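You operate a simulated robot arm through the tools that you are given. There is no shell and no other tool. Be economical: measure what you need, move in short steps, check, and stop when the job is done.

The job below is to be done with a simulated two-armed robot. You get a single attempt, and the scene is never put back.

Task
Sieve grit over the brown seed pot, mist it and cover it with the small dome.
Fine: a thin layer, grit jar back; mist until the soil is damp; then hold the dome and open its vent. Set down upright: grit jar.

It is judged by the outcome, as a careful person would: the job done as asked, and still so three seconds after it is handed in. It fails if anything else is knocked over, pushed out of place, dropped, spilled or broken. Lids that push on must go on centred and level and be pressed home; caps that screw on are set level and turned clockwise until they are tight.

Robot
Two 7-joint arms with two-finger parallel grippers on one trunk, on a base that drives. Base frame: it is fixed to the floor where the robot stands at the start and does not move with it; the origin is under the middle of the robot, x ahead of it, y to its left, z up; the surface under the hand at the start is at about z = 800. Lengths are in mm, angles in rad, forces in N, time in s.
The left shoulder is at the start at [20, 113, 1422], the right one opposite. With the tool pointing down near the work surface each hand reaches from about 100 to 480 mm from the robot's upright axis, wherever it stands, measured 20 degrees to its own side. Places, roughly: mister pump [300, 0, 900]; small dome vent knob [400, 400, 900]. Payload 1.57 kg a hand.
Tool frame (each hand has its own): the origin (TCP) lies between the finger pads and is the grasp point; the fingertips stand 30 mm ahead of it; z points along the fingers, y is the line along which they close. The gripper opens to 80 mm. The fingers are 17 mm wide and 12 mm thick; the gripper's body (40 by 82 mm) begins 80 mm behind the TCP.
Orientation is that of the tool frame in the base frame, as a unit quaternion [w, x, y, z]. With the fingers straight down and closing along the base's y, the tool's x points along the base's -x, its y along +y and its z along -z.

Tools
- The arms move only by the tool play_rows. It takes "left_steps", "right_steps" or both (then of equal length, played together; a hand with none holds still); each is a list of rows, each an object (a shift or turn left out is 0, a gripper value left out holds the last) with "jaw": the gripper command, from -1 (fully open) to 1 (shut), values between in proportion; "travel": the shift along the tool's x, y, z in units of 500 mm (1.0 is 500 mm), a list of three; "delta_rot": the turn, a rotation vector about the tool's x, y, z in units of 45 degrees (1.0 is 45 degrees), a list of three. In form: [{"jaw": jaw, "travel": [dx, dy, dz], "delta_rot": [wx, wy, wz]}, ...]. A call has 1 to 20 rows; each row is the pose to reach, as a shift and turn from the pose commanded when the call began, along the tool's axes at that moment. A call with a number of a shift or a turn outside -1 to 1 is refused whole. Rows are played at 5 a second. More than 50 mm and 0.15 rad between two rows, or a gripper value outside its range, and nothing of the call is played. A pose out of reach is approached as far as the arm can. The call stops where the force on the tool passes 40 N (or 10 N more than at its start, if that is more) or the arm is blocked; 0.2 s more then pass. The fingers move at their own pace (about 45 mm/s each) and stop on an object; they squeeze with about 36 N. The grip force told is the motor's: it shows also when the fingers shut on nothing. Time passes only in rows, and 0.2 s behind the last, so rows that repeat a pose let the fingers close. It gives the time, the measured TCP pose, the force on the tool (base axes), the opening and the grip force at its end, in the units of the frame above (readings bear some noise), with the torque about the TCP (base axes, N m) and any sound that the robot's microphone picked up.
- Cameras (640 x 400 px; columns grow to the right, rows downward): "scene" is now at [84.8, 34.6, 1536]; the picture's right is [0.43, -0.90, 0.00], its down [-0.63, -0.30, -0.72] and it looks along [0.65, 0.31, -0.70] (base axes); focal length 214 px, centre (320, 200). "left" rides on the left gripper at [72, 7, -122] in its tool frame; the picture's right is [-0.09, 1.00, 0.00], its down [-0.84, -0.08, -0.54] and it looks along [-0.54, -0.05, 0.84] (tool axes); focal length 238 px, centre (320, 200). "right" rides on the right gripper at [72, -7, -122] in its tool frame; the picture's right is [0.09, 1.00, 0.00], its down [-0.84, 0.08, -0.54] and it looks along [-0.54, 0.05, 0.84] (tool axes); focal length 238 px, centre (320, 200). There is no depth. A picture from a camera that has moved, and an enlarged one, comes with that camera's place and axes in the base frame and with its lens.
- capture(camera): a new picture of that camera. The clock stands still meanwhile.
- raise_lower(by): slides the trunk up (or, below 0, down) by that many mm; the arms and the scene camera ride with it, the base frame stays. It gives what a move gives, with no picture.
- roll_base(legs): drives the robot by 1 to 6 legs, each [ahead, left, turn to the left] in mm, mm and rad, along the robot's own axes; the way and the turn of a leg run together, so that a leg with both is an arc; at most 1500 mm and 3.142 rad a leg. The arms and the cameras ride along, it lands a little off, and it stops where it bumps. It gives what a move gives.
- pan_tilt(pan, tilt): turns the head with the scene camera to pan (to the left, within 1.396 rad either way) and tilt (down, from -0.506 to 1.204), counted from straight ahead of the robot. It gives what a move gives.
- close_up(camera, box): a new picture of the part [left, top, right, bottom] of that camera's present view, enlarged. The clock stands still meanwhile.
- finish_job(): hands the job in; it is judged then, once.

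Go step by step. Nothing tells you exact positions but the pictures and the camera data: compare them with the known pose of the tool, close in by small moves and look again before you grip or let go. The budget is 120 turns and 88 pictures, counting those below and the enlarged ones. Unless the task says otherwise, let go and move clear before handing in, and close with one line.

The tools are called after "Emit:" by a JSON object that holds its "method" and its "body". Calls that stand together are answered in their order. play_rows: Moves the arms, as the interface text tells. Its arguments: {"type":"object","properties":{"left_steps":{"type":"array"},"right_steps":{"type":"array"}},"required":[]} The other tools are called the same way: raise_lower (by) slides the trunk up or down; roll_base (legs) drives the base; pan_tilt (pan, tilt) turns the head that bears the scene camera; capture (camera) takes a picture; close_up (camera, box) takes an enlarged picture of a part of a camera's view; finish_job () hands the job in.

At the start:

```text
t: 0.0
left_position: [347.8, 437.7, 1366.2]
left_tool_rot: [0.0, -0.001, 1.0, 0.001]
left_wrist_force: [0.1, 0.1, -0.5]
left_moment: [0.03, -0.03, -0.01]
left_opening: 80.1
left_gripper_force: 0.0
right_position: [335.4, 50.1, 1394.3]
right_tool_rot: [0.0, 0.0, 1.0, 0.001]
right_wrist_force: [0.5, 0.2, -0.1]
right_moment: [0.02, 0.01, 0.02]
right_opening: 80.0
right_gripper_force: 0.0
trunk travel left (down, up): [-475.0, 95.0]
robot x, y, heading: [-0.1, -0.7, -0.0]
head pan, tilt: [0.443, 0.771]
```

scene: 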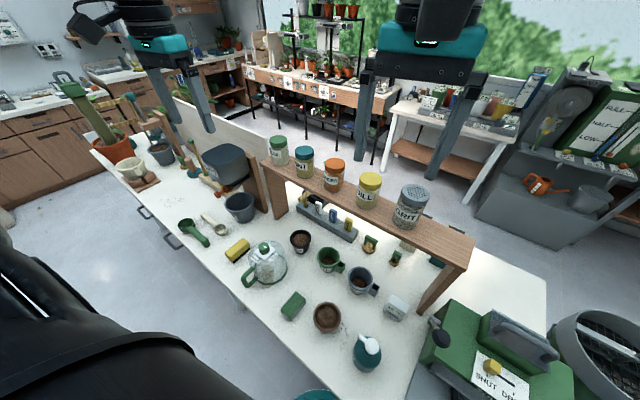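
right: 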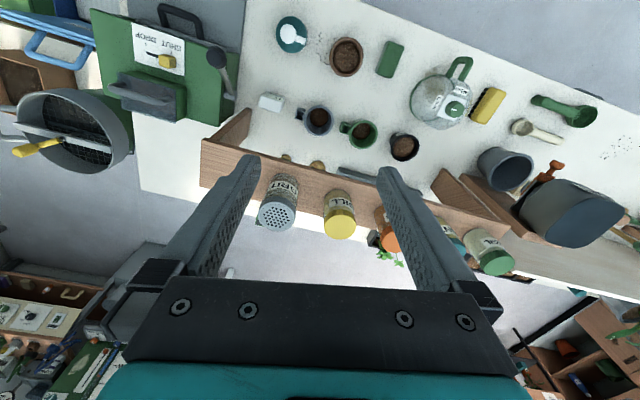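
left: 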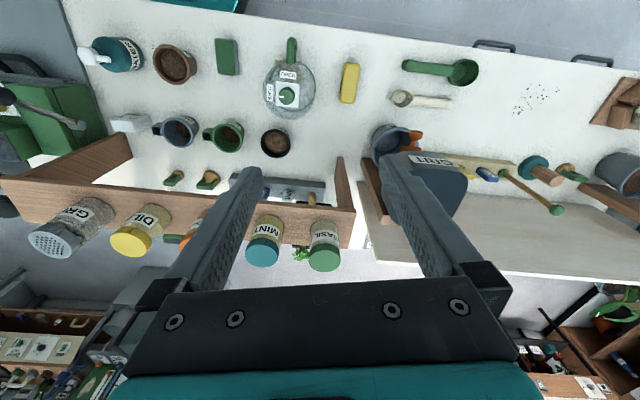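

I see a bench with a jar shelf, several pots, a glass dome and a teal mister. I'll enlarge the parts that matter first.

Emit:
{"method": "close_up", "body": {"camera": "scene", "box": [220, 220, 420, 385]}}

Emit:
{"method": "close_up", "body": {"camera": "left", "box": [70, 10, 390, 190]}}

Emit:
{"method": "close_up", "body": {"camera": "right", "box": [230, 0, 530, 260]}}

```text
2.42 times, centred on (320, 302) of scene
camera zoom: at [84.8, 34.6, 1536.0], right [0.43, -0.9, 0.0], down [-0.63, -0.3, -0.72], along [0.65, 0.31, -0.7], focal length 520 px, centre (320, -48)
```

zoom: 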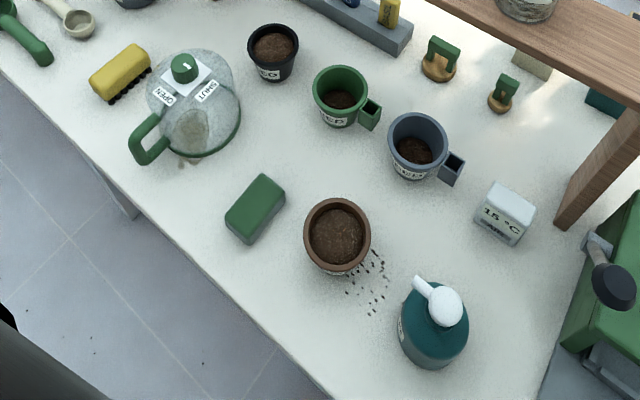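

```text
2.00 times, centred on (230, 100) of left
camera zoom: at [273.6, 444.7, 1488.6], right [0.09, 1.0, 0.0], down [0.84, -0.08, 0.54], along [0.54, -0.05, -0.84], focal length 477 px, centre (500, 400)
```

zoom: 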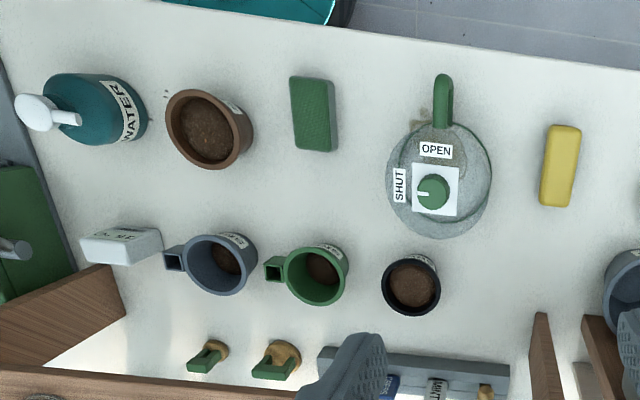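

```text
1.54 times, centred on (380, 130) of right
camera zoom: at [263.7, 42.3, 1516.7], right [-0.09, 1.0, 0.0], down [0.84, 0.08, 0.54], along [0.54, 0.05, -0.84], focal length 367 px, centre (228, 308)
```

zoom: 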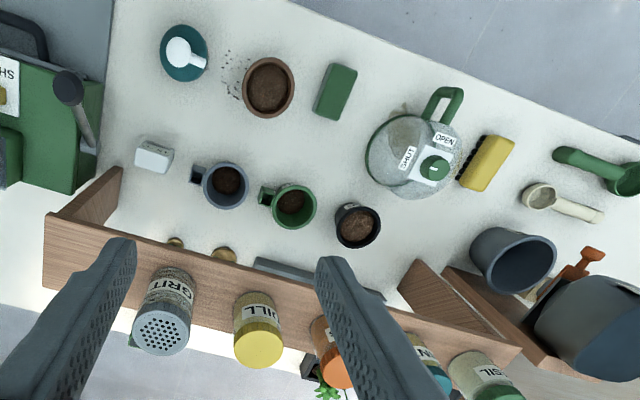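

The grit jar is on the shelf at about [491,-2,1165]. The brown pot is near [282,107] with its rim at about z 857, the mister head is near [248,-20,935] with its nozzle toward the pot, and the dome knob is near [356,366,944]. I'll shift the base left so the right arm is square to the jar, then start tipping the right hand to horizontal.

Emit:
{"method": "roll_base", "body": {"legs": [[0, 110, 0]]}}

Emit:
{"method": "play_rows", "body": {"right_steps": [{"jaw": -0.8, "travel": [0.05, 0, 0], "delta_rot": [0, -0.17, 0]}, {"travel": [0.1, 0, 0], "delta_rot": [0, -0.34, 0]}, {"travel": [0.15, 0, 0], "delta_rot": [0, -0.5, 0]}, {"travel": [0.2, 0, 0], "delta_rot": [0, -0.67, 0]}, {"travel": [0.25, 0, 0], "delta_rot": [0, -0.84, 0]}, {"travel": [0.28, 0, 0], "delta_rot": [0, -1, 0]}]}}

```text
t: 1.2
left_position: [348.2, 545.7, 1367.1]
left_tool_rot: [0.0, 0.001, 1.0, 0.0]
left_wrist_force: [0.2, -0.4, 0.0]
left_moment: [-0.01, 0.0, 0.0]
left_opening: 79.8
left_gripper_force: 0.1
right_position: [334.5, 156.8, 1395.6]
right_tool_rot: [0.001, 0.002, 1.0, 0.0]
right_wrist_force: [-0.4, 0.2, -0.7]
right_moment: [-0.02, 0.02, -0.02]
right_opening: 80.1
right_gripper_force: 0.1
trunk travel left (down, up): [-475.0, 95.0]
robot x, y, heading: [0.6, 110.1, -0.006]
head pan, tilt: [0.443, 0.771]
```

```text
t: 2.5
left_position: [346.8, 545.0, 1367.5]
left_tool_rot: [0.001, 0.001, 1.0, 0.001]
left_wrist_force: [0.4, 0.6, -0.3]
left_moment: [0.02, -0.01, -0.03]
left_opening: 79.9
left_gripper_force: 0.1
right_position: [235.6, 131.1, 1363.9]
right_tool_rot: [0.337, 0.047, 0.936, -0.087]
right_wrist_force: [2.8, 0.1, -1.4]
right_moment: [-0.01, -0.07, 0.01]
right_opening: 72.1
right_gripper_force: 0.1
trunk travel left (down, up): [-475.0, 95.0]
robot x, y, heading: [0.9, 107.4, -0.002]
head pan, tilt: [0.443, 0.771]
stopped in row 6 (right hand): the arm was blocked; the commanded pose is now the measured one
```

The right arm is too close to the body to tip any further. I'll move it forward toward a point in front of the jar while finishing the tip.

Emit:
{"method": "play_rows", "body": {"right_steps": [{"jaw": -0.8, "travel": [-0.004, -0.035, 0.063]}, {"travel": [-0.008, -0.075, 0.13], "delta_rot": [-0.02, -0.1, 0.006]}, {"travel": [-0.012, -0.115, 0.2], "delta_rot": [-0.05, -0.22, 0.015]}, {"travel": [-0.017, -0.155, 0.27], "delta_rot": [-0.085, -0.38, 0.025]}, {"travel": [-0.022, -0.197, 0.353], "delta_rot": [-0.12, -0.54, 0.036]}, {"travel": [-0.022, -0.197, 0.353], "delta_rot": [-0.16, -0.7, 0.047]}, {"travel": [-0.022, -0.197, 0.353], "delta_rot": [-0.19, -0.85, 0.057]}, {"travel": [-0.022, -0.197, 0.353], "delta_rot": [-0.22, -0.98, 0.066]}]}}

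Emit:
{"method": "capture", "body": {"camera": "right"}}

Emit:
{"method": "capture", "body": {"camera": "scene"}}

```text
t: 4.3
left_position: [348.0, 545.4, 1365.9]
left_tool_rot: [0.001, 0.001, 1.0, 0.001]
left_wrist_force: [0.2, 0.6, -0.9]
left_moment: [0.0, 0.0, -0.03]
left_opening: 80.2
left_gripper_force: 0.0
right_position: [395.9, 40.8, 1266.6]
right_tool_rot: [0.667, 0.006, 0.745, -0.01]
right_wrist_force: [0.4, -0.5, 0.6]
right_moment: [0.03, -0.02, -0.03]
right_opening: 71.7
right_gripper_force: 0.0
right hand out of reach, approached as far as the arm can: row 2, 3, 4, 5, 6, 7, 8
trunk travel left (down, up): [-475.0, 95.0]
robot x, y, heading: [0.1, 107.5, -0.005]
head pan, tilt: [0.443, 0.771]
```

```text
81 pictures are left
camera right: at [266.3, 36.6, 1209.5], right [0.01, 1.0, -0.1], down [-0.44, 0.09, 0.89], along [0.9, 0.03, 0.44], focal length 238 px, centre (320, 200)
```

right: 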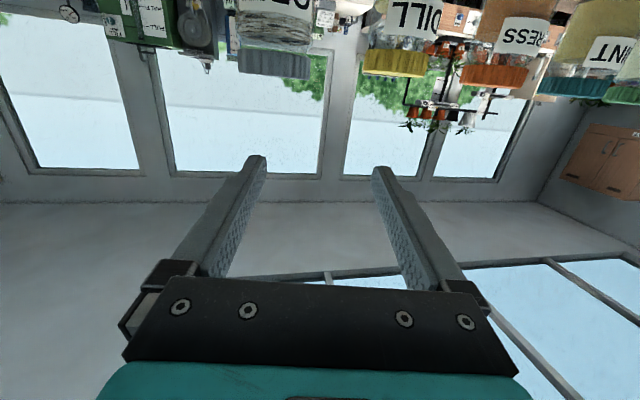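

```text
80 pictures are left
camera scene: at [85.1, 142.8, 1536.0], right [0.43, -0.9, 0.0], down [-0.63, -0.3, -0.72], along [0.65, 0.31, -0.7], focal length 214 px, centre (320, 200)
```

scene: 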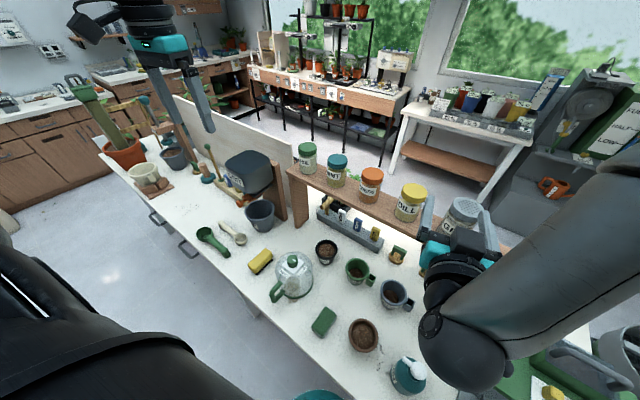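

The hand couldn't fold in as close as I commanded. I'll push forward 70 mm above jar height to learn where the commanded pose really is.

Emit:
{"method": "play_rows", "body": {"right_steps": [{"jaw": -0.8, "travel": [0, 0, 0.07]}, {"travel": [0, 0, 0.14]}, {"travel": [0, 0, 0.14]}]}}

```text
t: 5.1
left_position: [347.7, 545.0, 1366.6]
left_tool_rot: [0.001, 0.001, 1.0, 0.001]
left_wrist_force: [0.2, 0.1, 0.7]
left_moment: [0.01, 0.01, 0.0]
left_opening: 80.0
left_gripper_force: 0.0
right_position: [459.2, 56.9, 1271.6]
right_tool_rot: [0.668, 0.006, 0.744, -0.01]
right_wrist_force: [-0.7, -0.4, -0.9]
right_moment: [0.02, 0.0, -0.03]
right_opening: 72.1
right_gripper_force: 0.0
right hand out of reach, approached as far as the arm can: row 1, 2, 3
trunk travel left (down, up): [-475.0, 95.0]
robot x, y, heading: [-0.9, 106.7, -0.004]
head pan, tilt: [0.443, 0.771]
```

The arm seems over-folded because the wrist is too near the shoulder. I'll back the base up 150 mm, which should suit both the jar and the pot.

Emit:
{"method": "roll_base", "body": {"legs": [[-150, 0, 0]]}}

Emit:
{"method": "play_rows", "body": {"right_steps": [{"jaw": -0.8, "travel": [0.05, 0, 0.05]}, {"travel": [0.1, 0, 0.1]}, {"travel": [0.1, 0, 0.1]}]}}

```text
t: 6.5
left_position: [199.2, 545.1, 1367.1]
left_tool_rot: [0.001, 0.002, 1.0, 0.0]
left_wrist_force: [0.0, -0.5, -0.6]
left_moment: [0.01, -0.03, 0.01]
left_opening: 80.1
left_gripper_force: 0.0
right_position: [309.1, 56.6, 1272.3]
right_tool_rot: [0.668, 0.007, 0.744, -0.011]
right_wrist_force: [-0.8, 0.8, 0.8]
right_moment: [0.03, 0.01, -0.03]
right_opening: 72.1
right_gripper_force: 0.0
trunk travel left (down, up): [-475.0, 95.0]
robot x, y, heading: [-152.3, 109.7, -0.004]
head pan, tilt: [0.443, 0.771]
```

```text
t: 7.3
left_position: [199.2, 545.4, 1367.4]
left_tool_rot: [0.0, 0.002, 1.0, 0.0]
left_wrist_force: [0.7, 0.3, -0.1]
left_moment: [0.02, 0.02, 0.02]
left_opening: 80.0
left_gripper_force: 0.0
right_position: [347.9, 85.2, 1234.7]
right_tool_rot: [0.667, 0.01, 0.745, -0.013]
right_wrist_force: [-0.8, -0.7, 0.3]
right_moment: [0.02, -0.03, -0.03]
right_opening: 72.1
right_gripper_force: 0.1
right hand out of reach, approached as far as the arm can: row 1, 2, 3
trunk travel left (down, up): [-475.0, 95.0]
robot x, y, heading: [-148.2, 108.4, -0.001]
head pan, tilt: [0.443, 0.771]
```

The forearm comes in from the right, so a straight-ahead tool strains the wrist. The jar is round, so I'll yaw the tool about 30° to the left and approach it diagonally.

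Emit:
{"method": "play_rows", "body": {"right_steps": [{"jaw": -0.8, "travel": [0, -0.04, 0], "delta_rot": [-0.17, -0.04, 0]}, {"travel": [0, -0.08, 0], "delta_rot": [-0.34, -0.08, 0]}, {"travel": [0, -0.12, 0], "delta_rot": [-0.5, -0.12, 0]}, {"travel": [0, -0.16, 0], "delta_rot": [-0.67, -0.16, 0]}, {"travel": [0, -0.16, 0], "delta_rot": [-0.67, -0.16, 0]}]}}

Emit:
{"method": "capture", "body": {"camera": "scene"}}

```text
t: 8.5
left_position: [199.5, 546.3, 1366.9]
left_tool_rot: [0.0, 0.002, 1.0, 0.0]
left_wrist_force: [0.0, 0.4, -0.5]
left_moment: [0.03, -0.01, -0.01]
left_opening: 79.8
left_gripper_force: 0.1
right_position: [247.6, 170.0, 1330.5]
right_tool_rot: [0.693, -0.127, 0.695, 0.147]
right_wrist_force: [0.1, 0.4, 0.2]
right_moment: [-0.02, -0.02, -0.03]
right_opening: 71.6
right_gripper_force: 0.1
right hand out of reach, approached as far as the arm can: row 1, 2, 3, 4, 5
trunk travel left (down, up): [-475.0, 95.0]
robot x, y, heading: [-147.2, 107.3, -0.005]
head pan, tilt: [0.443, 0.771]
```

```text
79 pictures are left
camera scene: at [-63.9, 143.2, 1536.0], right [0.42, -0.91, 0.0], down [-0.63, -0.3, -0.72], along [0.65, 0.3, -0.7], focal length 214 px, centre (320, 200)
```

scene: 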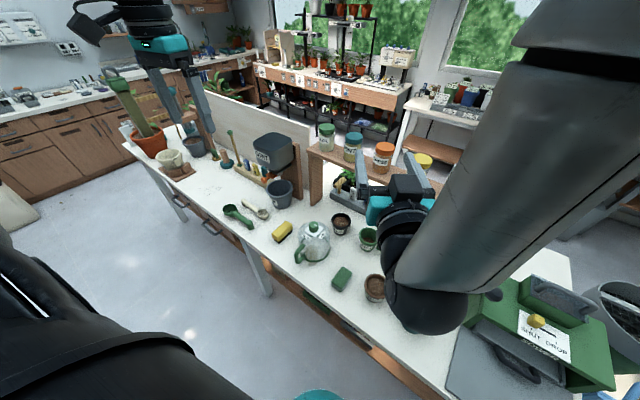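

The left yaw made it worse. The elbow rides high, so lowering the trunk should level the forearm. I'll lower it by 200 mm with the hands well above the bench items.

Emit:
{"method": "raise_lower", "body": {"by": -200}}

Emit:
{"method": "play_rows", "body": {"right_steps": [{"jaw": -0.8, "travel": [0, 0, 0], "delta_rot": [0.17, 0, 0]}, {"travel": [0, 0, 0.05], "delta_rot": [0.34, 0, 0]}, {"travel": [0, 0, 0.1], "delta_rot": [0.45, 0, 0]}]}}

```text
t: 10.7
left_position: [200.0, 544.4, 1166.4]
left_tool_rot: [0.001, 0.002, 1.0, 0.0]
left_wrist_force: [0.0, 0.3, 0.7]
left_moment: [0.04, -0.03, -0.01]
left_opening: 80.2
left_gripper_force: 0.0
right_position: [248.4, 170.9, 1131.6]
right_tool_rot: [0.693, -0.128, 0.694, 0.146]
right_wrist_force: [-1.0, 0.6, 0.2]
right_moment: [-0.02, -0.01, -0.03]
right_opening: 72.0
right_gripper_force: 0.1
trunk travel left (down, up): [-275.0, 295.0]
robot x, y, heading: [-147.7, 111.5, -0.003]
head pan, tilt: [0.443, 0.771]
```

```text
t: 11.4
left_position: [201.3, 545.5, 1167.1]
left_tool_rot: [0.0, 0.002, 1.0, 0.0]
left_wrist_force: [-0.7, 0.0, 0.4]
left_moment: [-0.01, -0.01, 0.02]
left_opening: 79.8
left_gripper_force: 0.0
right_position: [292.3, 192.6, 1131.1]
right_tool_rot: [0.705, -0.007, 0.709, 0.023]
right_wrist_force: [0.1, 0.6, 0.4]
right_moment: [0.01, 0.0, 0.04]
right_opening: 72.0
right_gripper_force: 0.1
trunk travel left (down, up): [-275.0, 295.0]
robot x, y, heading: [-149.0, 109.3, -0.003]
head pan, tilt: [0.443, 0.771]
```

The pose is reachable now and the tool is level. Next I move in front of the grit jar.

Emit:
{"method": "play_rows", "body": {"right_steps": [{"jaw": -0.8, "travel": [-0.018, -0.08, 0.028]}, {"travel": [-0.036, -0.16, 0.056]}, {"travel": [-0.054, -0.24, 0.084]}, {"travel": [-0.072, -0.32, 0.11]}, {"travel": [-0.09, -0.398, 0.139]}]}}

Emit:
{"method": "capture", "body": {"camera": "right"}}

Emit:
{"method": "capture", "body": {"camera": "scene"}}

```text
t: 12.7
left_position: [200.7, 545.6, 1166.8]
left_tool_rot: [0.0, 0.002, 1.0, 0.001]
left_wrist_force: [0.1, -0.4, -0.5]
left_moment: [-0.01, -0.02, 0.01]
left_opening: 79.9
left_gripper_force: 0.1
right_position: [353.9, 49.7, 1189.4]
right_tool_rot: [0.701, -0.007, 0.713, 0.018]
right_wrist_force: [0.8, 0.4, 0.8]
right_moment: [0.01, 0.0, 0.02]
right_opening: 71.9
right_gripper_force: 0.1
right hand out of reach, approached as far as the arm can: row 4, 5
trunk travel left (down, up): [-275.0, 295.0]
robot x, y, heading: [-150.1, 104.7, -0.004]
head pan, tilt: [0.443, 0.771]
```

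```text
78 pictures are left
camera right: at [231.0, 39.9, 1120.7], right [-0.04, 1.0, -0.08], down [-0.53, 0.05, 0.85], along [0.85, 0.07, 0.53], focal length 238 px, centre (320, 200)
```

right: 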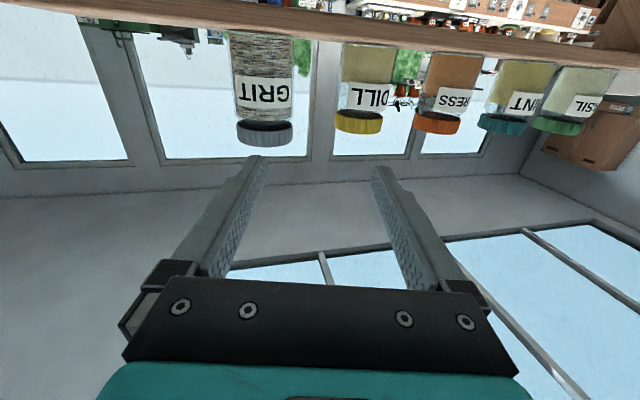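

```text
77 pictures are left
camera scene: at [-63.5, 142.0, 1336.0], right [0.42, -0.91, 0.0], down [-0.63, -0.29, -0.72], along [0.65, 0.3, -0.7], focal length 214 px, centre (320, 200)
```

scene: 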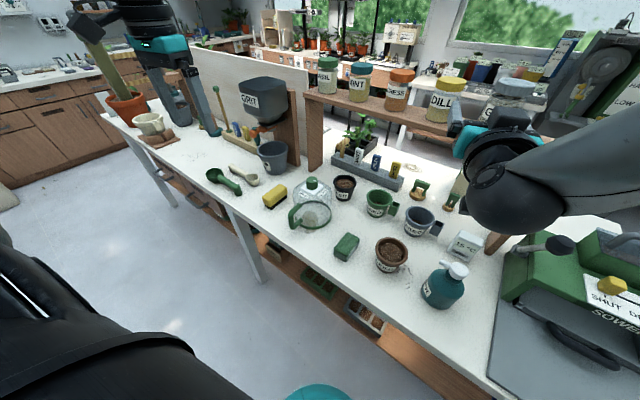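

The jar is at about [491,-5], spanning z 1112–1210, but the arm runs out of travel to its right. I'll shift the base right so the jar lies slightly inward for this arm.

Emit:
{"method": "roll_base", "body": {"legs": [[0, -160, 0]]}}

Emit:
{"method": "play_rows", "body": {"right_steps": [{"jaw": -0.8, "travel": [0.02, 0.04, 0]}, {"travel": [0.04, 0.08, 0]}, {"travel": [0.06, 0.12, 0]}, {"travel": [0.07, 0.16, 0]}, {"travel": [0.07, 0.2, 0]}]}}

Emit:
{"method": "capture", "body": {"camera": "right"}}

```text
t: 14.1
left_position: [200.1, 383.8, 1167.7]
left_tool_rot: [-0.001, 0.003, 1.0, 0.001]
left_wrist_force: [-0.2, -0.7, 0.0]
left_moment: [0.01, 0.0, -0.02]
left_opening: 80.4
left_gripper_force: 0.0
right_position: [351.3, -109.8, 1191.5]
right_tool_rot: [0.702, -0.005, 0.712, 0.017]
right_wrist_force: [-0.3, -0.8, 0.1]
right_moment: [0.0, -0.03, 0.02]
right_opening: 72.0
right_gripper_force: 0.1
trunk travel left (down, up): [-275.0, 295.0]
robot x, y, heading: [-148.5, -50.1, -0.009]
head pan, tilt: [0.443, 0.771]
```

```text
t: 15.3
left_position: [200.4, 385.0, 1167.0]
left_tool_rot: [0.0, 0.004, 1.0, 0.0]
left_wrist_force: [-0.3, 0.2, -0.7]
left_moment: [-0.01, 0.0, 0.01]
left_opening: 79.9
left_gripper_force: 0.1
right_position: [347.5, -9.5, 1157.6]
right_tool_rot: [0.702, -0.005, 0.712, 0.016]
right_wrist_force: [0.4, 0.0, -0.2]
right_moment: [0.0, -0.01, 0.0]
right_opening: 71.9
right_gripper_force: 0.2
trunk travel left (down, up): [-275.0, 295.0]
robot x, y, heading: [-146.9, -50.0, -0.01]
head pan, tilt: [0.443, 0.771]
```

```text
76 pictures are left
camera right: at [224.3, -18.6, 1087.0], right [-0.03, 1.0, -0.08], down [-0.53, 0.05, 0.85], along [0.85, 0.07, 0.53], focal length 238 px, centre (320, 200)
```

right: 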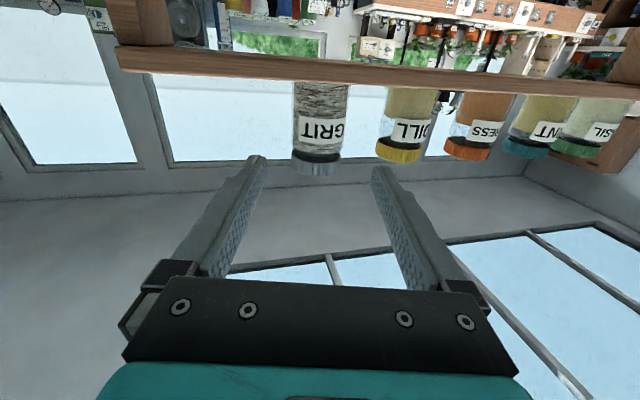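

The jar triangulates to [489,-5], right in line with the fingers. I'll advance 140 mm and check before gripping.

Emit:
{"method": "play_rows", "body": {"right_steps": [{"jaw": -0.8, "travel": [0, 0, 0.07]}, {"travel": [0, 0, 0.14]}, {"travel": [0, 0, 0.19]}, {"travel": [0, 0, 0.235]}, {"travel": [0, 0, 0.28]}]}}

Emit:
{"method": "capture", "body": {"camera": "right"}}

Emit:
{"method": "capture", "body": {"camera": "scene"}}

```text
t: 16.5
left_position: [200.5, 385.0, 1166.8]
left_tool_rot: [0.0, 0.004, 1.0, 0.0]
left_wrist_force: [0.2, 1.1, 0.0]
left_moment: [0.02, 0.02, -0.01]
left_opening: 79.8
left_gripper_force: 0.1
right_position: [489.8, -4.5, 1154.6]
right_tool_rot: [0.702, -0.007, 0.712, 0.017]
right_wrist_force: [0.8, 0.0, 0.0]
right_moment: [0.01, 0.0, 0.0]
right_opening: 72.0
right_gripper_force: 0.1
trunk travel left (down, up): [-275.0, 295.0]
robot x, y, heading: [-149.6, -53.8, -0.004]
head pan, tilt: [0.443, 0.771]
```

```text
75 pictures are left
camera right: at [367.0, -14.4, 1084.9], right [-0.03, 1.0, -0.08], down [-0.53, 0.05, 0.85], along [0.85, 0.07, 0.53], focal length 238 px, centre (320, 200)
```

right: 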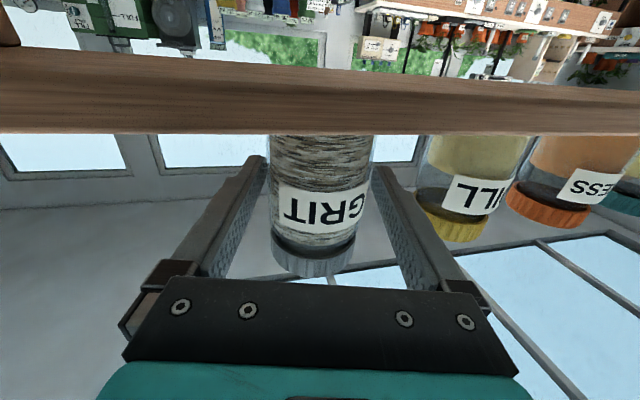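

```text
74 pictures are left
camera scene: at [-64.5, -17.2, 1336.0], right [0.42, -0.91, 0.0], down [-0.63, -0.29, -0.72], along [0.65, 0.3, -0.7], focal length 214 px, centre (320, 200)
```

scene: 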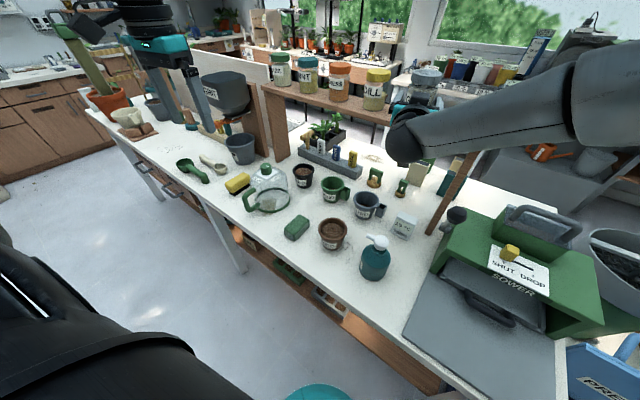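

The jar stands between the fingers. I'll grip it and lift it 50 mm.

Emit:
{"method": "play_rows", "body": {"right_steps": [{"jaw": 1}, {"jaw": 1}, {"jaw": 1}, {"jaw": 1}, {"jaw": 1}, {"jaw": 1, "travel": [-0.02, 0, 0]}, {"jaw": 1, "travel": [-0.06, 0, 0]}, {"jaw": 1, "travel": [-0.12, 0, 0]}]}}

Emit:
{"method": "capture", "body": {"camera": "right"}}

```text
t: 18.3
left_position: [200.0, 384.8, 1167.1]
left_tool_rot: [0.0, 0.003, 1.0, 0.0]
left_wrist_force: [0.3, 0.1, -0.1]
left_moment: [0.02, 0.01, 0.01]
left_opening: 80.1
left_gripper_force: 0.1
right_position: [488.0, -6.8, 1216.1]
right_tool_rot: [0.702, -0.006, 0.712, 0.017]
right_wrist_force: [-0.5, -1.1, -2.4]
right_moment: [0.01, 0.0, 0.01]
right_opening: 59.7
right_gripper_force: 35.2
trunk travel left (down, up): [-275.0, 295.0]
robot x, y, heading: [-147.7, -48.3, -0.004]
head pan, tilt: [0.443, 0.771]
```

```text
73 pictures are left
camera right: at [366.0, -16.3, 1145.2], right [-0.03, 1.0, -0.08], down [-0.53, 0.05, 0.85], along [0.85, 0.07, 0.53], focal length 238 px, centre (320, 200)
```

right: 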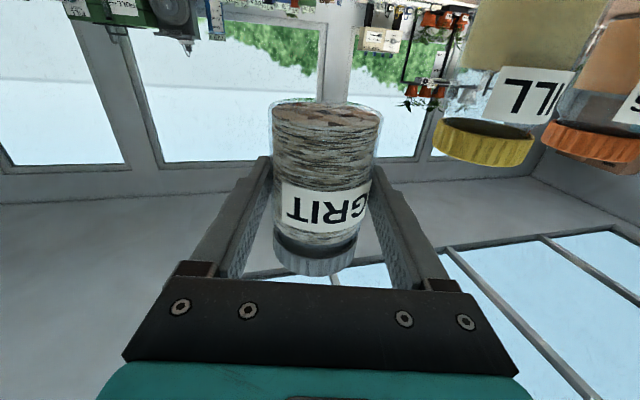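

The jar is held at 60 mm opening. I'll carry it back and over toward the pot at a safe height.

Emit:
{"method": "play_rows", "body": {"right_steps": [{"jaw": 1, "travel": [0, 0, -0.08]}, {"travel": [0, 0, -0.16]}, {"travel": [0, 0.02, -0.24]}, {"travel": [0, 0.08, -0.3]}, {"travel": [0, 0.14, -0.36]}, {"travel": [0, 0.2, -0.405]}, {"travel": [0, 0.242, -0.405]}, {"travel": [0, 0.242, -0.405]}]}}

Emit:
{"method": "raise_lower", "body": {"by": -140}}

Emit:
{"method": "capture", "body": {"camera": "scene"}}

Emit:
{"method": "capture", "body": {"camera": "left"}}

```text
t: 20.1
left_position: [199.3, 385.0, 1166.5]
left_tool_rot: [-0.001, 0.004, 1.0, 0.0]
left_wrist_force: [0.8, -0.3, 0.5]
left_moment: [-0.02, 0.04, 0.03]
left_opening: 80.0
left_gripper_force: 0.1
right_position: [284.1, 109.9, 1219.4]
right_tool_rot: [0.702, -0.006, 0.712, 0.017]
right_wrist_force: [0.5, -0.5, -2.2]
right_moment: [0.01, 0.0, -0.04]
right_opening: 59.7
right_gripper_force: 35.7
trunk travel left (down, up): [-275.0, 295.0]
robot x, y, heading: [-147.5, -52.8, -0.001]
head pan, tilt: [0.443, 0.771]
```

```text
t: 21.7
left_position: [200.4, 384.2, 1025.0]
left_tool_rot: [-0.001, 0.004, 1.0, 0.0]
left_wrist_force: [-0.3, 0.5, 0.0]
left_moment: [-0.05, 0.0, 0.0]
left_opening: 79.9
left_gripper_force: 0.1
right_position: [282.7, 108.3, 1080.0]
right_tool_rot: [0.702, -0.005, 0.712, 0.016]
right_wrist_force: [-0.1, 0.2, -2.0]
right_moment: [0.0, 0.04, -0.01]
right_opening: 59.9
right_gripper_force: 36.4
trunk travel left (down, up): [-135.0, 435.0]
robot x, y, heading: [-151.0, -50.9, -0.007]
head pan, tilt: [0.443, 0.771]
```

```text
72 pictures are left
camera scene: at [-64.8, -17.3, 1196.1], right [0.42, -0.91, 0.0], down [-0.63, -0.29, -0.72], along [0.65, 0.3, -0.7], focal length 214 px, centre (320, 200)
```

scene: 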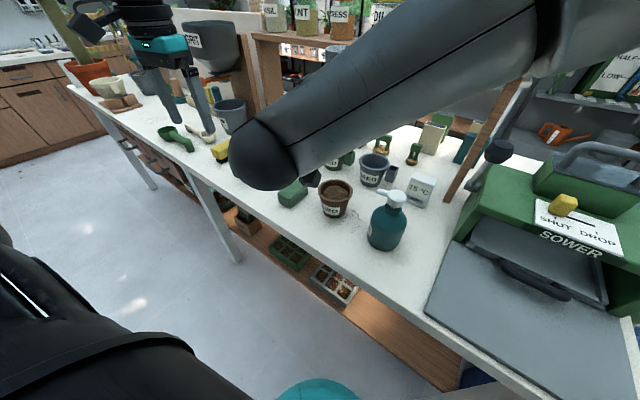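

```text
71 pictures are left
camera left: at [127.1, 391.4, 1148.7], right [0.1, 1.0, 0.0], down [0.84, -0.08, 0.54], along [0.54, -0.05, -0.84], focal length 238 px, centre (320, 200)
```

left: 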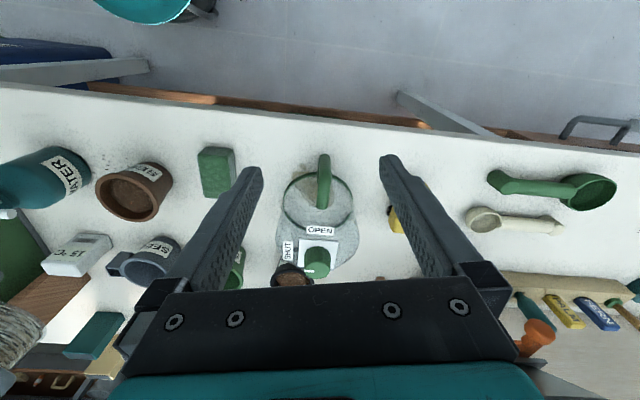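

The pot rim is near [280,109] and the jar is above it. I'll roll the jar in stages, moving the TCP so the lid stays over the pot; the first stage is 45°.

Emit:
{"method": "play_rows", "body": {"right_steps": [{"jaw": 1, "travel": [0, 0.013, 0], "delta_rot": [0, 0, 0.17]}, {"travel": [0, 0.026, 0], "delta_rot": [0, 0, 0.34]}, {"travel": [0, 0.04, 0], "delta_rot": [0, 0, 0.5]}, {"travel": [0, 0.053, 0], "delta_rot": [0, 0, 0.67]}, {"travel": [0, 0.066, 0], "delta_rot": [0, 0, 0.84]}, {"travel": [0, 0.078, 0], "delta_rot": [0, 0, 1.0]}]}}

```text
t: 23.1
left_position: [198.6, 385.4, 1026.0]
left_tool_rot: [0.0, 0.004, 1.0, 0.0]
left_wrist_force: [0.3, 0.8, -0.1]
left_moment: [-0.01, 0.0, 0.01]
left_opening: 79.9
left_gripper_force: 0.1
right_position: [281.2, 148.6, 1079.8]
right_tool_rot: [0.642, 0.268, 0.659, 0.286]
right_wrist_force: [-0.1, -0.4, -1.4]
right_moment: [-0.02, 0.05, -0.02]
right_opening: 59.9
right_gripper_force: 36.1
trunk travel left (down, up): [-135.0, 435.0]
robot x, y, heading: [-149.2, -50.8, -0.009]
head pan, tilt: [0.443, 0.771]
```

45° went well. Next comes the stage to 90°, lowering 60 mm.

Emit:
{"method": "play_rows", "body": {"right_steps": [{"jaw": 1, "travel": [0.018, -0.01, 0], "delta_rot": [0, 0, 0.17]}, {"travel": [0.036, -0.02, 0], "delta_rot": [0, 0, 0.34]}, {"travel": [0.054, -0.03, 0], "delta_rot": [0, 0, 0.5]}, {"travel": [0.072, -0.04, 0], "delta_rot": [0, 0, 0.67]}, {"travel": [0.09, -0.05, 0], "delta_rot": [0, 0, 0.84]}, {"travel": [0.107, -0.062, 0], "delta_rot": [0, 0, 1.0]}]}}

Emit:
{"method": "capture", "body": {"camera": "scene"}}

Emit:
{"method": "capture", "body": {"camera": "left"}}

```text
t: 24.5
left_position: [199.7, 385.2, 1027.0]
left_tool_rot: [0.0, 0.004, 1.0, -0.001]
left_wrist_force: [-0.2, 0.2, -0.2]
left_moment: [0.01, 0.01, 0.0]
left_opening: 80.1
left_gripper_force: 0.2
right_position: [280.1, 164.4, 1019.4]
right_tool_rot: [0.484, 0.501, 0.506, 0.509]
right_wrist_force: [-0.2, 0.1, -1.3]
right_moment: [0.02, 0.05, 0.02]
right_opening: 59.8
right_gripper_force: 35.9
trunk travel left (down, up): [-135.0, 435.0]
robot x, y, heading: [-148.1, -46.4, -0.007]
head pan, tilt: [0.443, 0.771]
```

```text
70 pictures are left
camera scene: at [-64.7, -17.2, 1196.0], right [0.42, -0.91, 0.0], down [-0.63, -0.29, -0.72], along [0.65, 0.3, -0.7], focal length 214 px, centre (320, 200)
```

scene: 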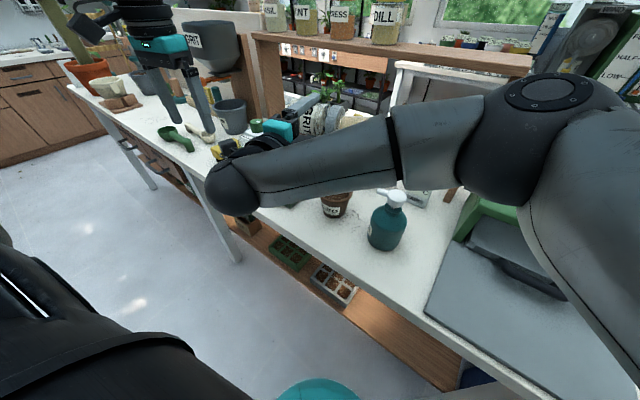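

```text
69 pictures are left
camera left: at [127.1, 391.5, 1148.5], right [0.1, 1.0, 0.0], down [0.84, -0.08, 0.54], along [0.54, -0.05, -0.84], focal length 238 px, centre (320, 200)
```

left: 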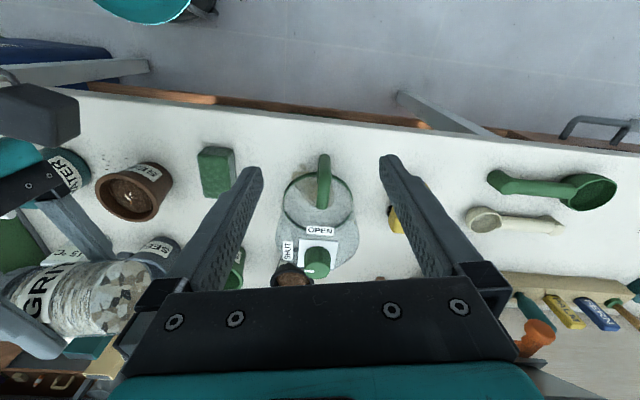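

Some grit already seems to have fallen on the soil, so I'll look closer.

Emit:
{"method": "close_up", "body": {"camera": "left", "box": [60, 130, 220, 230]}}

```text
4.00 times, centred on (140, 180) of left
camera zoom: at [127.1, 391.5, 1148.5], right [0.1, 1.0, 0.0], down [0.84, -0.08, 0.54], along [0.54, -0.05, -0.84], focal length 953 px, centre (1040, 280)
```

zoom: 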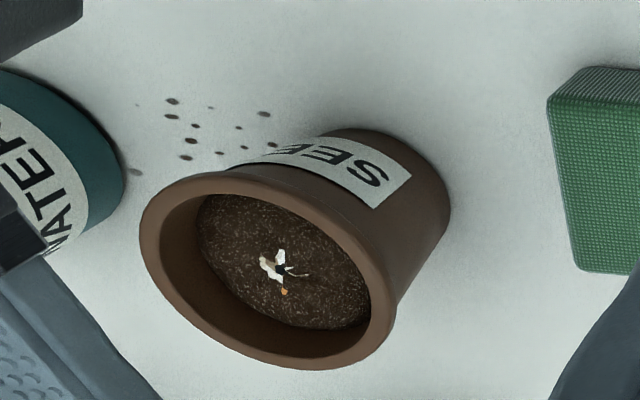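

A few grains sit at the pot's centre, so the aim is right. I'll roll on to about 135° with the lid kept over the pot.

Emit:
{"method": "play_rows", "body": {"right_steps": [{"jaw": 1, "travel": [-0.003, -0.01, 0], "delta_rot": [0, 0, 0.17]}, {"travel": [-0.007, -0.02, 0], "delta_rot": [0, 0, 0.34]}, {"travel": [-0.012, -0.03, 0], "delta_rot": [0, 0, 0.5]}, {"travel": [-0.018, -0.04, 0], "delta_rot": [0, 0, 0.67]}, {"travel": [-0.025, -0.05, 0], "delta_rot": [0, 0, 0.84]}, {"travel": [-0.032, -0.06, 0], "delta_rot": [0, 0, 1.0]}]}}

Emit:
{"method": "close_up", "body": {"camera": "left", "box": [0, 80, 320, 280]}}

```text
t: 25.9
left_position: [200.8, 384.3, 1026.4]
left_tool_rot: [0.001, 0.003, 1.0, -0.001]
left_wrist_force: [0.4, 0.0, -0.7]
left_moment: [0.01, -0.01, 0.05]
left_opening: 80.2
left_gripper_force: 0.1
right_position: [280.7, 149.1, 990.8]
right_tool_rot: [0.252, 0.656, 0.278, 0.655]
right_wrist_force: [-0.2, -0.5, -1.9]
right_moment: [-0.02, 0.02, -0.02]
right_opening: 59.9
right_gripper_force: 35.9
trunk travel left (down, up): [-135.0, 435.0]
robot x, y, heading: [-146.7, -52.4, -0.005]
head pan, tilt: [0.443, 0.771]
```

```text
2.00 times, centred on (160, 180) of left
camera zoom: at [127.1, 391.4, 1148.6], right [0.1, 1.0, 0.0], down [0.84, -0.08, 0.54], along [0.54, -0.05, -0.84], focal length 477 px, centre (640, 240)
```

zoom: 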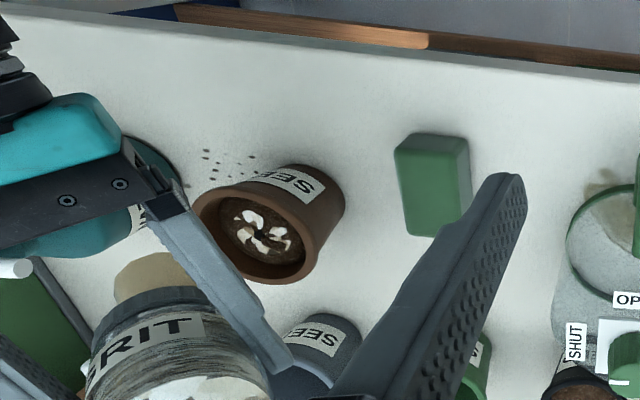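

More grit has landed centrally. I'll give a few short vertical shakes and look again.

Emit:
{"method": "play_rows", "body": {"right_steps": [{"jaw": 1, "travel": [0.028, 0.028, 0]}, {"travel": [0, 0, 0]}, {"travel": [0.028, 0.028, 0]}, {"travel": [0, 0, 0]}, {"travel": [0.028, 0.028, 0]}, {"travel": [0, 0, 0]}]}}

Emit:
{"method": "close_up", "body": {"camera": "left", "box": [60, 130, 220, 230]}}

```text
t: 27.3
left_position: [200.7, 384.5, 1025.9]
left_tool_rot: [-0.001, 0.003, 1.0, -0.001]
left_wrist_force: [0.1, -0.5, -0.6]
left_moment: [0.0, 0.0, 0.01]
left_opening: 80.1
left_gripper_force: 0.0
right_position: [280.3, 148.6, 989.5]
right_tool_rot: [0.253, 0.655, 0.279, 0.655]
right_wrist_force: [-0.1, -0.2, -2.0]
right_moment: [-0.02, 0.03, 0.05]
right_opening: 59.7
right_gripper_force: 36.0
trunk travel left (down, up): [-135.0, 435.0]
robot x, y, heading: [-149.3, -53.6, -0.007]
head pan, tilt: [0.443, 0.771]
```

```text
4.00 times, centred on (140, 180) of left
camera zoom: at [127.1, 391.5, 1148.5], right [0.1, 1.0, 0.0], down [0.84, -0.08, 0.54], along [0.54, -0.05, -0.84], focal length 953 px, centre (1040, 280)
```

zoom: 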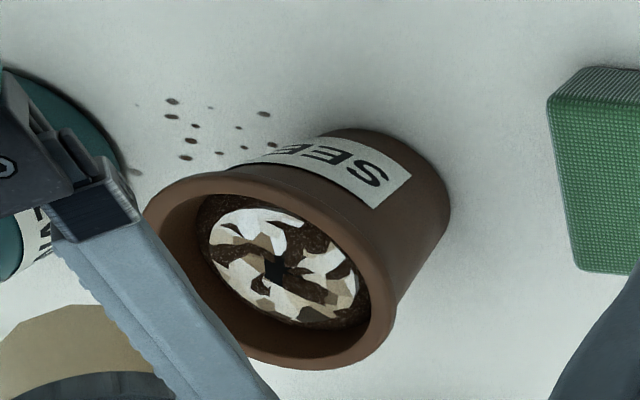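

A thin layer covers most of the soil. I'll roll back toward 90°, which will drop a little more, and then check.

Emit:
{"method": "play_rows", "body": {"right_steps": [{"jaw": 1, "travel": [0.015, 0.002, 0], "delta_rot": [0, 0, -0.17]}, {"travel": [0.028, 0.004, 0], "delta_rot": [0, 0, -0.34]}, {"travel": [0.04, 0.008, 0], "delta_rot": [0, 0, -0.5]}, {"travel": [0.05, 0.012, 0], "delta_rot": [0, 0, -0.67]}, {"travel": [0.058, 0.016, 0], "delta_rot": [0, 0, -0.84]}, {"travel": [0.065, 0.02, 0], "delta_rot": [0, 0, -1.0]}]}}

Emit:
{"method": "close_up", "body": {"camera": "left", "box": [60, 130, 220, 230]}}

```text
t: 28.7
left_position: [200.4, 385.9, 1027.6]
left_tool_rot: [0.0, 0.003, 1.0, -0.001]
left_wrist_force: [-0.1, 0.0, 0.6]
left_moment: [0.01, 0.0, 0.03]
left_opening: 80.0
left_gripper_force: 0.0
right_position: [280.5, 163.9, 1020.0]
right_tool_rot: [0.485, 0.499, 0.508, 0.508]
right_wrist_force: [0.0, -0.2, -1.7]
right_moment: [0.03, -0.02, -0.02]
right_opening: 59.9
right_gripper_force: 35.8
trunk travel left (down, up): [-135.0, 435.0]
robot x, y, heading: [-149.1, -50.4, -0.007]
head pan, tilt: [0.443, 0.771]
```

```text
4.00 times, centred on (140, 180) of left
camera zoom: at [127.1, 391.4, 1148.6], right [0.1, 1.0, 0.0], down [0.84, -0.08, 0.54], along [0.54, -0.05, -0.84], focal length 953 px, centre (1040, 280)
```

zoom: 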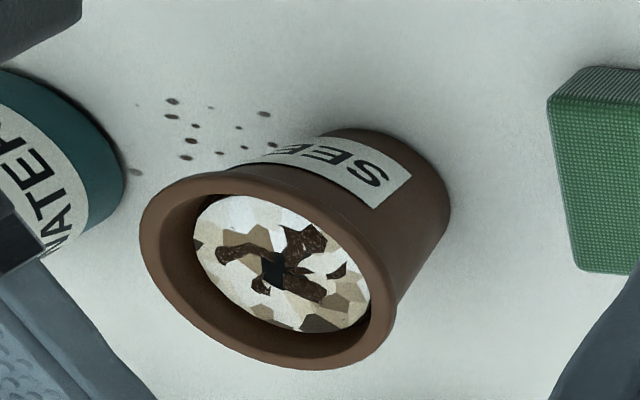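

Nearly covered, with a few bare patches left. I'll add one brief partial tip and come back.

Emit:
{"method": "play_rows", "body": {"right_steps": [{"jaw": 1, "travel": [-0.003, -0.01, 0], "delta_rot": [0, 0, 0.17]}, {"travel": [-0.007, -0.02, 0], "delta_rot": [0, 0, 0.34]}, {"travel": [-0.012, -0.03, 0], "delta_rot": [0, 0, 0.5]}, {"travel": [-0.007, -0.02, 0], "delta_rot": [0, 0, 0.34]}, {"travel": [-0.003, -0.01, 0], "delta_rot": [0, 0, 0.17]}, {"travel": [0, 0, 0], "delta_rot": [0, 0, 0]}]}}

Emit:
{"method": "close_up", "body": {"camera": "left", "box": [60, 130, 220, 230]}}

```text
t: 30.1
left_position: [200.5, 385.0, 1027.1]
left_tool_rot: [0.0, 0.004, 1.0, 0.0]
left_wrist_force: [-0.4, -0.2, 0.4]
left_moment: [0.0, -0.01, 0.03]
left_opening: 80.0
left_gripper_force: 0.1
right_position: [281.9, 164.8, 1020.9]
right_tool_rot: [0.485, 0.499, 0.508, 0.507]
right_wrist_force: [-0.6, 0.2, -1.3]
right_moment: [0.0, 0.0, 0.01]
right_opening: 59.6
right_gripper_force: 35.5
trunk travel left (down, up): [-135.0, 435.0]
robot x, y, heading: [-146.9, -50.0, -0.007]
head pan, tilt: [0.443, 0.771]
```

```text
4.00 times, centred on (140, 180) of left
camera zoom: at [127.1, 391.4, 1148.6], right [0.1, 1.0, 0.0], down [0.84, -0.08, 0.54], along [0.54, -0.05, -0.84], focal length 953 px, centre (1040, 280)
```

zoom: 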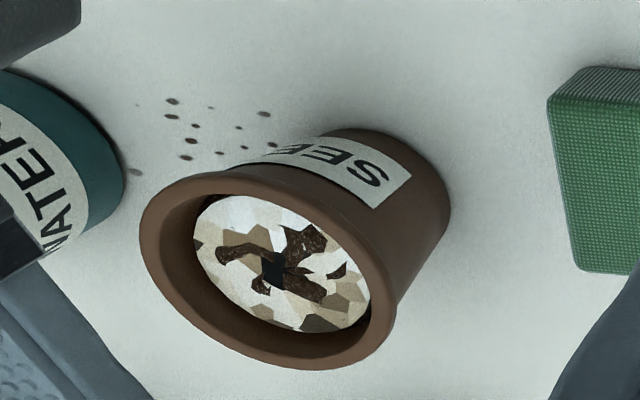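

The grit disc now spans the full soil surface and didn't change, and the dark flecks look like part of its texture. That is a thin layer, so I'll roll the jar upright.

Emit:
{"method": "play_rows", "body": {"right_steps": [{"jaw": 1, "travel": [0, 0.02, 0], "delta_rot": [0, 0, -0.17]}, {"travel": [0, 0.04, 0], "delta_rot": [0, 0, -0.34]}, {"travel": [0, 0.06, 0], "delta_rot": [0, 0, -0.5]}, {"travel": [0, 0.08, 0], "delta_rot": [0, 0, -0.67]}, {"travel": [0, 0.1, 0], "delta_rot": [0, 0, -0.84]}, {"travel": [0, 0.12, 0], "delta_rot": [0, 0, -1.0]}]}}

Emit:
{"method": "play_rows", "body": {"right_steps": [{"jaw": 1, "delta_rot": [0, 0, -0.17]}, {"delta_rot": [0, 0, -0.34]}, {"delta_rot": [0, 0, -0.5]}, {"delta_rot": [0, 0, -0.67]}, {"delta_rot": [0, 0, -0.84]}, {"delta_rot": [0, 0, -1.0]}]}}

Emit:
{"method": "raise_lower", "body": {"by": 140}}

```text
t: 31.5
left_position: [200.7, 385.6, 1026.1]
left_tool_rot: [0.0, 0.004, 1.0, 0.0]
left_wrist_force: [-0.6, 0.1, -0.2]
left_moment: [0.0, 0.0, 0.0]
left_opening: 80.2
left_gripper_force: 0.0
right_position: [280.7, 164.1, 1081.6]
right_tool_rot: [0.642, 0.267, 0.661, 0.283]
right_wrist_force: [-0.5, 0.6, -1.7]
right_moment: [0.03, 0.01, 0.01]
right_opening: 59.9
right_gripper_force: 36.4
trunk travel left (down, up): [-135.0, 435.0]
robot x, y, heading: [-146.0, -51.0, -0.008]
head pan, tilt: [0.443, 0.771]
```

```text
t: 32.9
left_position: [200.8, 385.8, 1026.8]
left_tool_rot: [0.0, 0.004, 1.0, -0.001]
left_wrist_force: [0.4, -0.3, -0.3]
left_moment: [0.0, -0.03, 0.0]
left_opening: 80.2
left_gripper_force: 0.0
right_position: [281.8, 163.2, 1081.5]
right_tool_rot: [0.702, -0.007, 0.712, 0.016]
right_wrist_force: [-0.9, 0.3, -1.4]
right_moment: [-0.04, 0.02, 0.03]
right_opening: 59.8
right_gripper_force: 36.0
trunk travel left (down, up): [-135.0, 435.0]
robot x, y, heading: [-150.9, -51.4, -0.006]
head pan, tilt: [0.443, 0.771]
```

```text
t: 34.6
left_position: [199.9, 385.5, 1165.7]
left_tool_rot: [-0.001, 0.003, 1.0, -0.001]
left_wrist_force: [0.9, 1.0, 0.3]
left_moment: [0.01, -0.02, 0.0]
left_opening: 79.9
left_gripper_force: 0.0
right_position: [282.5, 162.0, 1220.4]
right_tool_rot: [0.702, -0.005, 0.712, 0.016]
right_wrist_force: [-0.4, 0.2, -2.0]
right_moment: [-0.02, 0.01, -0.01]
right_opening: 59.6
right_gripper_force: 36.7
trunk travel left (down, up): [-275.0, 295.0]
robot x, y, heading: [-151.3, -50.3, -0.01]
head pan, tilt: [0.443, 0.771]
```

The jar is upright again. I'll carry it back in front of its place, then in above the shelf.

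Emit:
{"method": "play_rows", "body": {"right_steps": [{"jaw": 1, "travel": [0, -0.09, 0]}, {"travel": [0, -0.18, 0]}, {"travel": [0, -0.27, 0.02]}, {"travel": [0, -0.348, 0.06]}, {"travel": [0, -0.348, 0.13]}, {"travel": [0, -0.348, 0.21]}, {"travel": [0, -0.348, 0.29]}, {"travel": [0, -0.348, 0.35]}, {"travel": [0, -0.348, 0.403]}, {"travel": [0, -0.348, 0.403]}]}}

Emit:
{"method": "capture", "body": {"camera": "right"}}

```text
t: 36.8
left_position: [199.6, 385.1, 1166.2]
left_tool_rot: [-0.001, 0.003, 1.0, 0.001]
left_wrist_force: [-0.8, -0.6, 1.2]
left_moment: [-0.03, 0.02, 0.03]
left_opening: 80.1
left_gripper_force: 0.2
right_position: [488.3, -3.8, 1214.3]
right_tool_rot: [0.702, -0.005, 0.712, 0.016]
right_wrist_force: [-0.8, 0.3, -2.4]
right_moment: [-0.04, 0.04, 0.01]
right_opening: 59.8
right_gripper_force: 36.1
trunk travel left (down, up): [-275.0, 295.0]
robot x, y, heading: [-149.5, -51.6, -0.007]
head pan, tilt: [0.443, 0.771]
```

```text
63 pictures are left
camera right: at [365.6, -13.4, 1144.7], right [-0.03, 1.0, -0.08], down [-0.53, 0.05, 0.85], along [0.85, 0.07, 0.53], focal length 238 px, centre (320, 200)
```

right: 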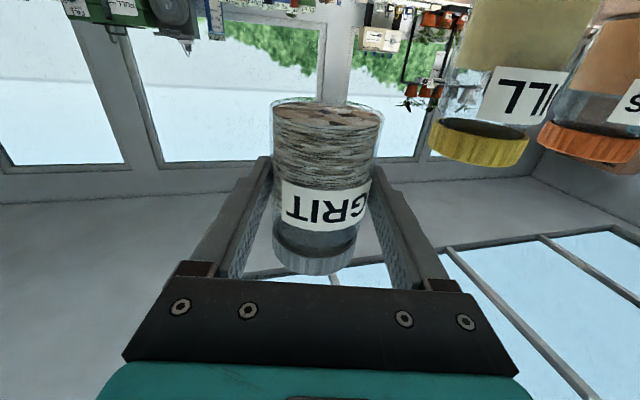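

Same view as when I lifted it, so the jar is over its old spot. I'll lower it about 60 mm, ending in small steps.

Emit:
{"method": "play_rows", "body": {"right_steps": [{"jaw": 1, "travel": [0.05, 0, 0]}, {"travel": [0.09, 0, 0]}, {"travel": [0.108, 0, 0]}, {"travel": [0.114, 0, 0]}, {"travel": [0.118, 0, 0]}, {"travel": [0.119, 0, 0]}]}}

Emit:
{"method": "capture", "body": {"camera": "right"}}

```text
t: 38.2
left_position: [200.3, 384.5, 1168.0]
left_tool_rot: [0.001, 0.004, 1.0, 0.0]
left_wrist_force: [0.4, 0.0, 0.0]
left_moment: [-0.02, -0.03, -0.03]
left_opening: 80.3
left_gripper_force: 0.1
right_position: [488.4, -3.4, 1155.7]
right_tool_rot: [0.702, -0.006, 0.712, 0.017]
right_wrist_force: [-0.6, 0.8, -0.7]
right_moment: [-0.03, 0.01, -0.01]
right_opening: 59.9
right_gripper_force: 36.4
trunk travel left (down, up): [-275.0, 295.0]
robot x, y, heading: [-150.5, -46.1, -0.007]
head pan, tilt: [0.443, 0.771]
```

```text
62 pictures are left
camera right: at [365.5, -12.2, 1085.9], right [-0.03, 1.0, -0.08], down [-0.53, 0.05, 0.85], along [0.85, 0.07, 0.53], focal length 238 px, centre (320, 200)
```

right: 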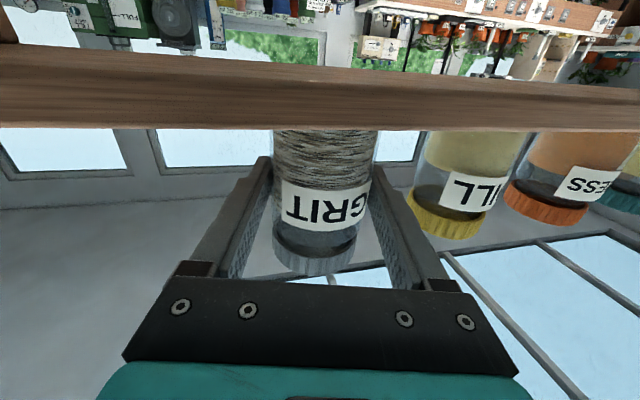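

The weight has come off, so the jar is on the shelf. I'll let go and back out.

Emit:
{"method": "play_rows", "body": {"right_steps": [{"jaw": 1, "travel": [0.002, 0, 0]}, {"jaw": -0.8, "travel": [0.002, 0, 0]}, {"travel": [0.002, 0, 0]}, {"travel": [0.002, 0, 0]}, {"travel": [0.002, 0, -0.06]}, {"travel": [0.002, 0, -0.13]}, {"travel": [0.002, 0, -0.21]}, {"travel": [0.002, 0, -0.28]}, {"travel": [0.002, 0, -0.34]}]}}

Emit:
{"method": "capture", "body": {"camera": "right"}}

```text
t: 40.2
left_position: [198.3, 385.4, 1167.1]
left_tool_rot: [0.001, 0.004, 1.0, 0.0]
left_wrist_force: [0.7, -0.2, 0.4]
left_moment: [0.0, 0.02, -0.01]
left_opening: 80.3
left_gripper_force: 0.1
right_position: [317.3, -8.0, 1158.1]
right_tool_rot: [0.702, -0.005, 0.712, 0.016]
right_wrist_force: [0.1, -0.3, -0.1]
right_moment: [0.01, 0.0, -0.01]
right_opening: 72.0
right_gripper_force: 0.0
trunk travel left (down, up): [-275.0, 295.0]
robot x, y, heading: [-151.0, -52.3, -0.011]
head pan, tilt: [0.443, 0.771]
```

```text
61 pictures are left
camera right: at [194.4, -17.8, 1088.8], right [-0.03, 1.0, -0.08], down [-0.53, 0.05, 0.85], along [0.85, 0.07, 0.53], focal length 238 px, centre (320, 200)
```

right: 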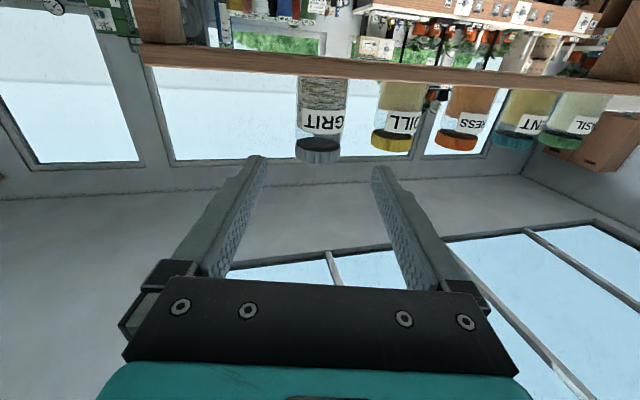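

The jar is back in place. Next is the mister: I'll raise the trunk and turn the right hand back to pointing down.

Emit:
{"method": "raise_lower", "body": {"by": 200}}

Emit:
{"method": "play_rows", "body": {"right_steps": [{"jaw": 1, "delta_rot": [0, 0.17, 0]}, {"delta_rot": [0, 0.34, 0]}, {"delta_rot": [0, 0.5, 0]}, {"delta_rot": [0, 0.67, 0]}, {"delta_rot": [0, 0.84, 0]}, {"delta_rot": [0, 1, 0]}]}}

Emit:
{"method": "play_rows", "body": {"right_steps": [{"jaw": 1, "delta_rot": [0, 0.17, 0]}, {"delta_rot": [0, 0.34, 0]}, {"delta_rot": [0, 0.5, 0]}, {"delta_rot": [0, 0.67, 0]}, {"delta_rot": [0, 0.84, 0]}, {"delta_rot": [0, 1, 0]}]}}

```text
t: 42.4
left_position: [199.7, 385.2, 1366.4]
left_tool_rot: [0.0, 0.004, 1.0, 0.0]
left_wrist_force: [-0.5, 0.0, 0.2]
left_moment: [0.03, 0.04, -0.02]
left_opening: 79.7
left_gripper_force: 0.2
right_position: [317.5, -7.9, 1358.6]
right_tool_rot: [0.702, -0.005, 0.712, 0.016]
right_wrist_force: [0.0, 0.2, 0.2]
right_moment: [-0.04, 0.03, 0.01]
right_opening: 72.4
right_gripper_force: 0.1
trunk travel left (down, up): [-475.0, 95.0]
robot x, y, heading: [-150.3, -51.6, -0.007]
head pan, tilt: [0.443, 0.771]
```

```text
t: 43.8
left_position: [199.5, 383.7, 1367.7]
left_tool_rot: [0.0, 0.004, 1.0, 0.0]
left_wrist_force: [0.1, -0.1, -0.8]
left_moment: [0.04, -0.04, 0.0]
left_opening: 80.1
left_gripper_force: 0.1
right_position: [316.5, -8.5, 1358.2]
right_tool_rot: [0.374, -0.012, 0.927, 0.013]
right_wrist_force: [-0.6, 0.3, -1.1]
right_moment: [0.0, 0.0, 0.01]
right_opening: 0.0
right_gripper_force: 20.9
trunk travel left (down, up): [-475.0, 95.0]
robot x, y, heading: [-147.5, -51.1, -0.003]
head pan, tilt: [0.443, 0.771]
```

```text
t: 45.2
left_position: [199.9, 385.6, 1366.7]
left_tool_rot: [0.0, 0.003, 1.0, 0.001]
left_wrist_force: [1.0, 0.6, -0.2]
left_moment: [-0.02, -0.02, 0.02]
left_opening: 79.9
left_gripper_force: 0.1
right_position: [317.8, -7.6, 1357.9]
right_tool_rot: [-0.008, -0.016, 1.0, 0.008]
right_wrist_force: [0.8, 1.0, 0.6]
right_moment: [-0.02, 0.01, -0.01]
right_opening: 0.1
right_gripper_force: 20.9
trunk travel left (down, up): [-475.0, 95.0]
robot x, y, heading: [-153.4, -52.1, -0.005]
head pan, tilt: [0.443, 0.771]
```

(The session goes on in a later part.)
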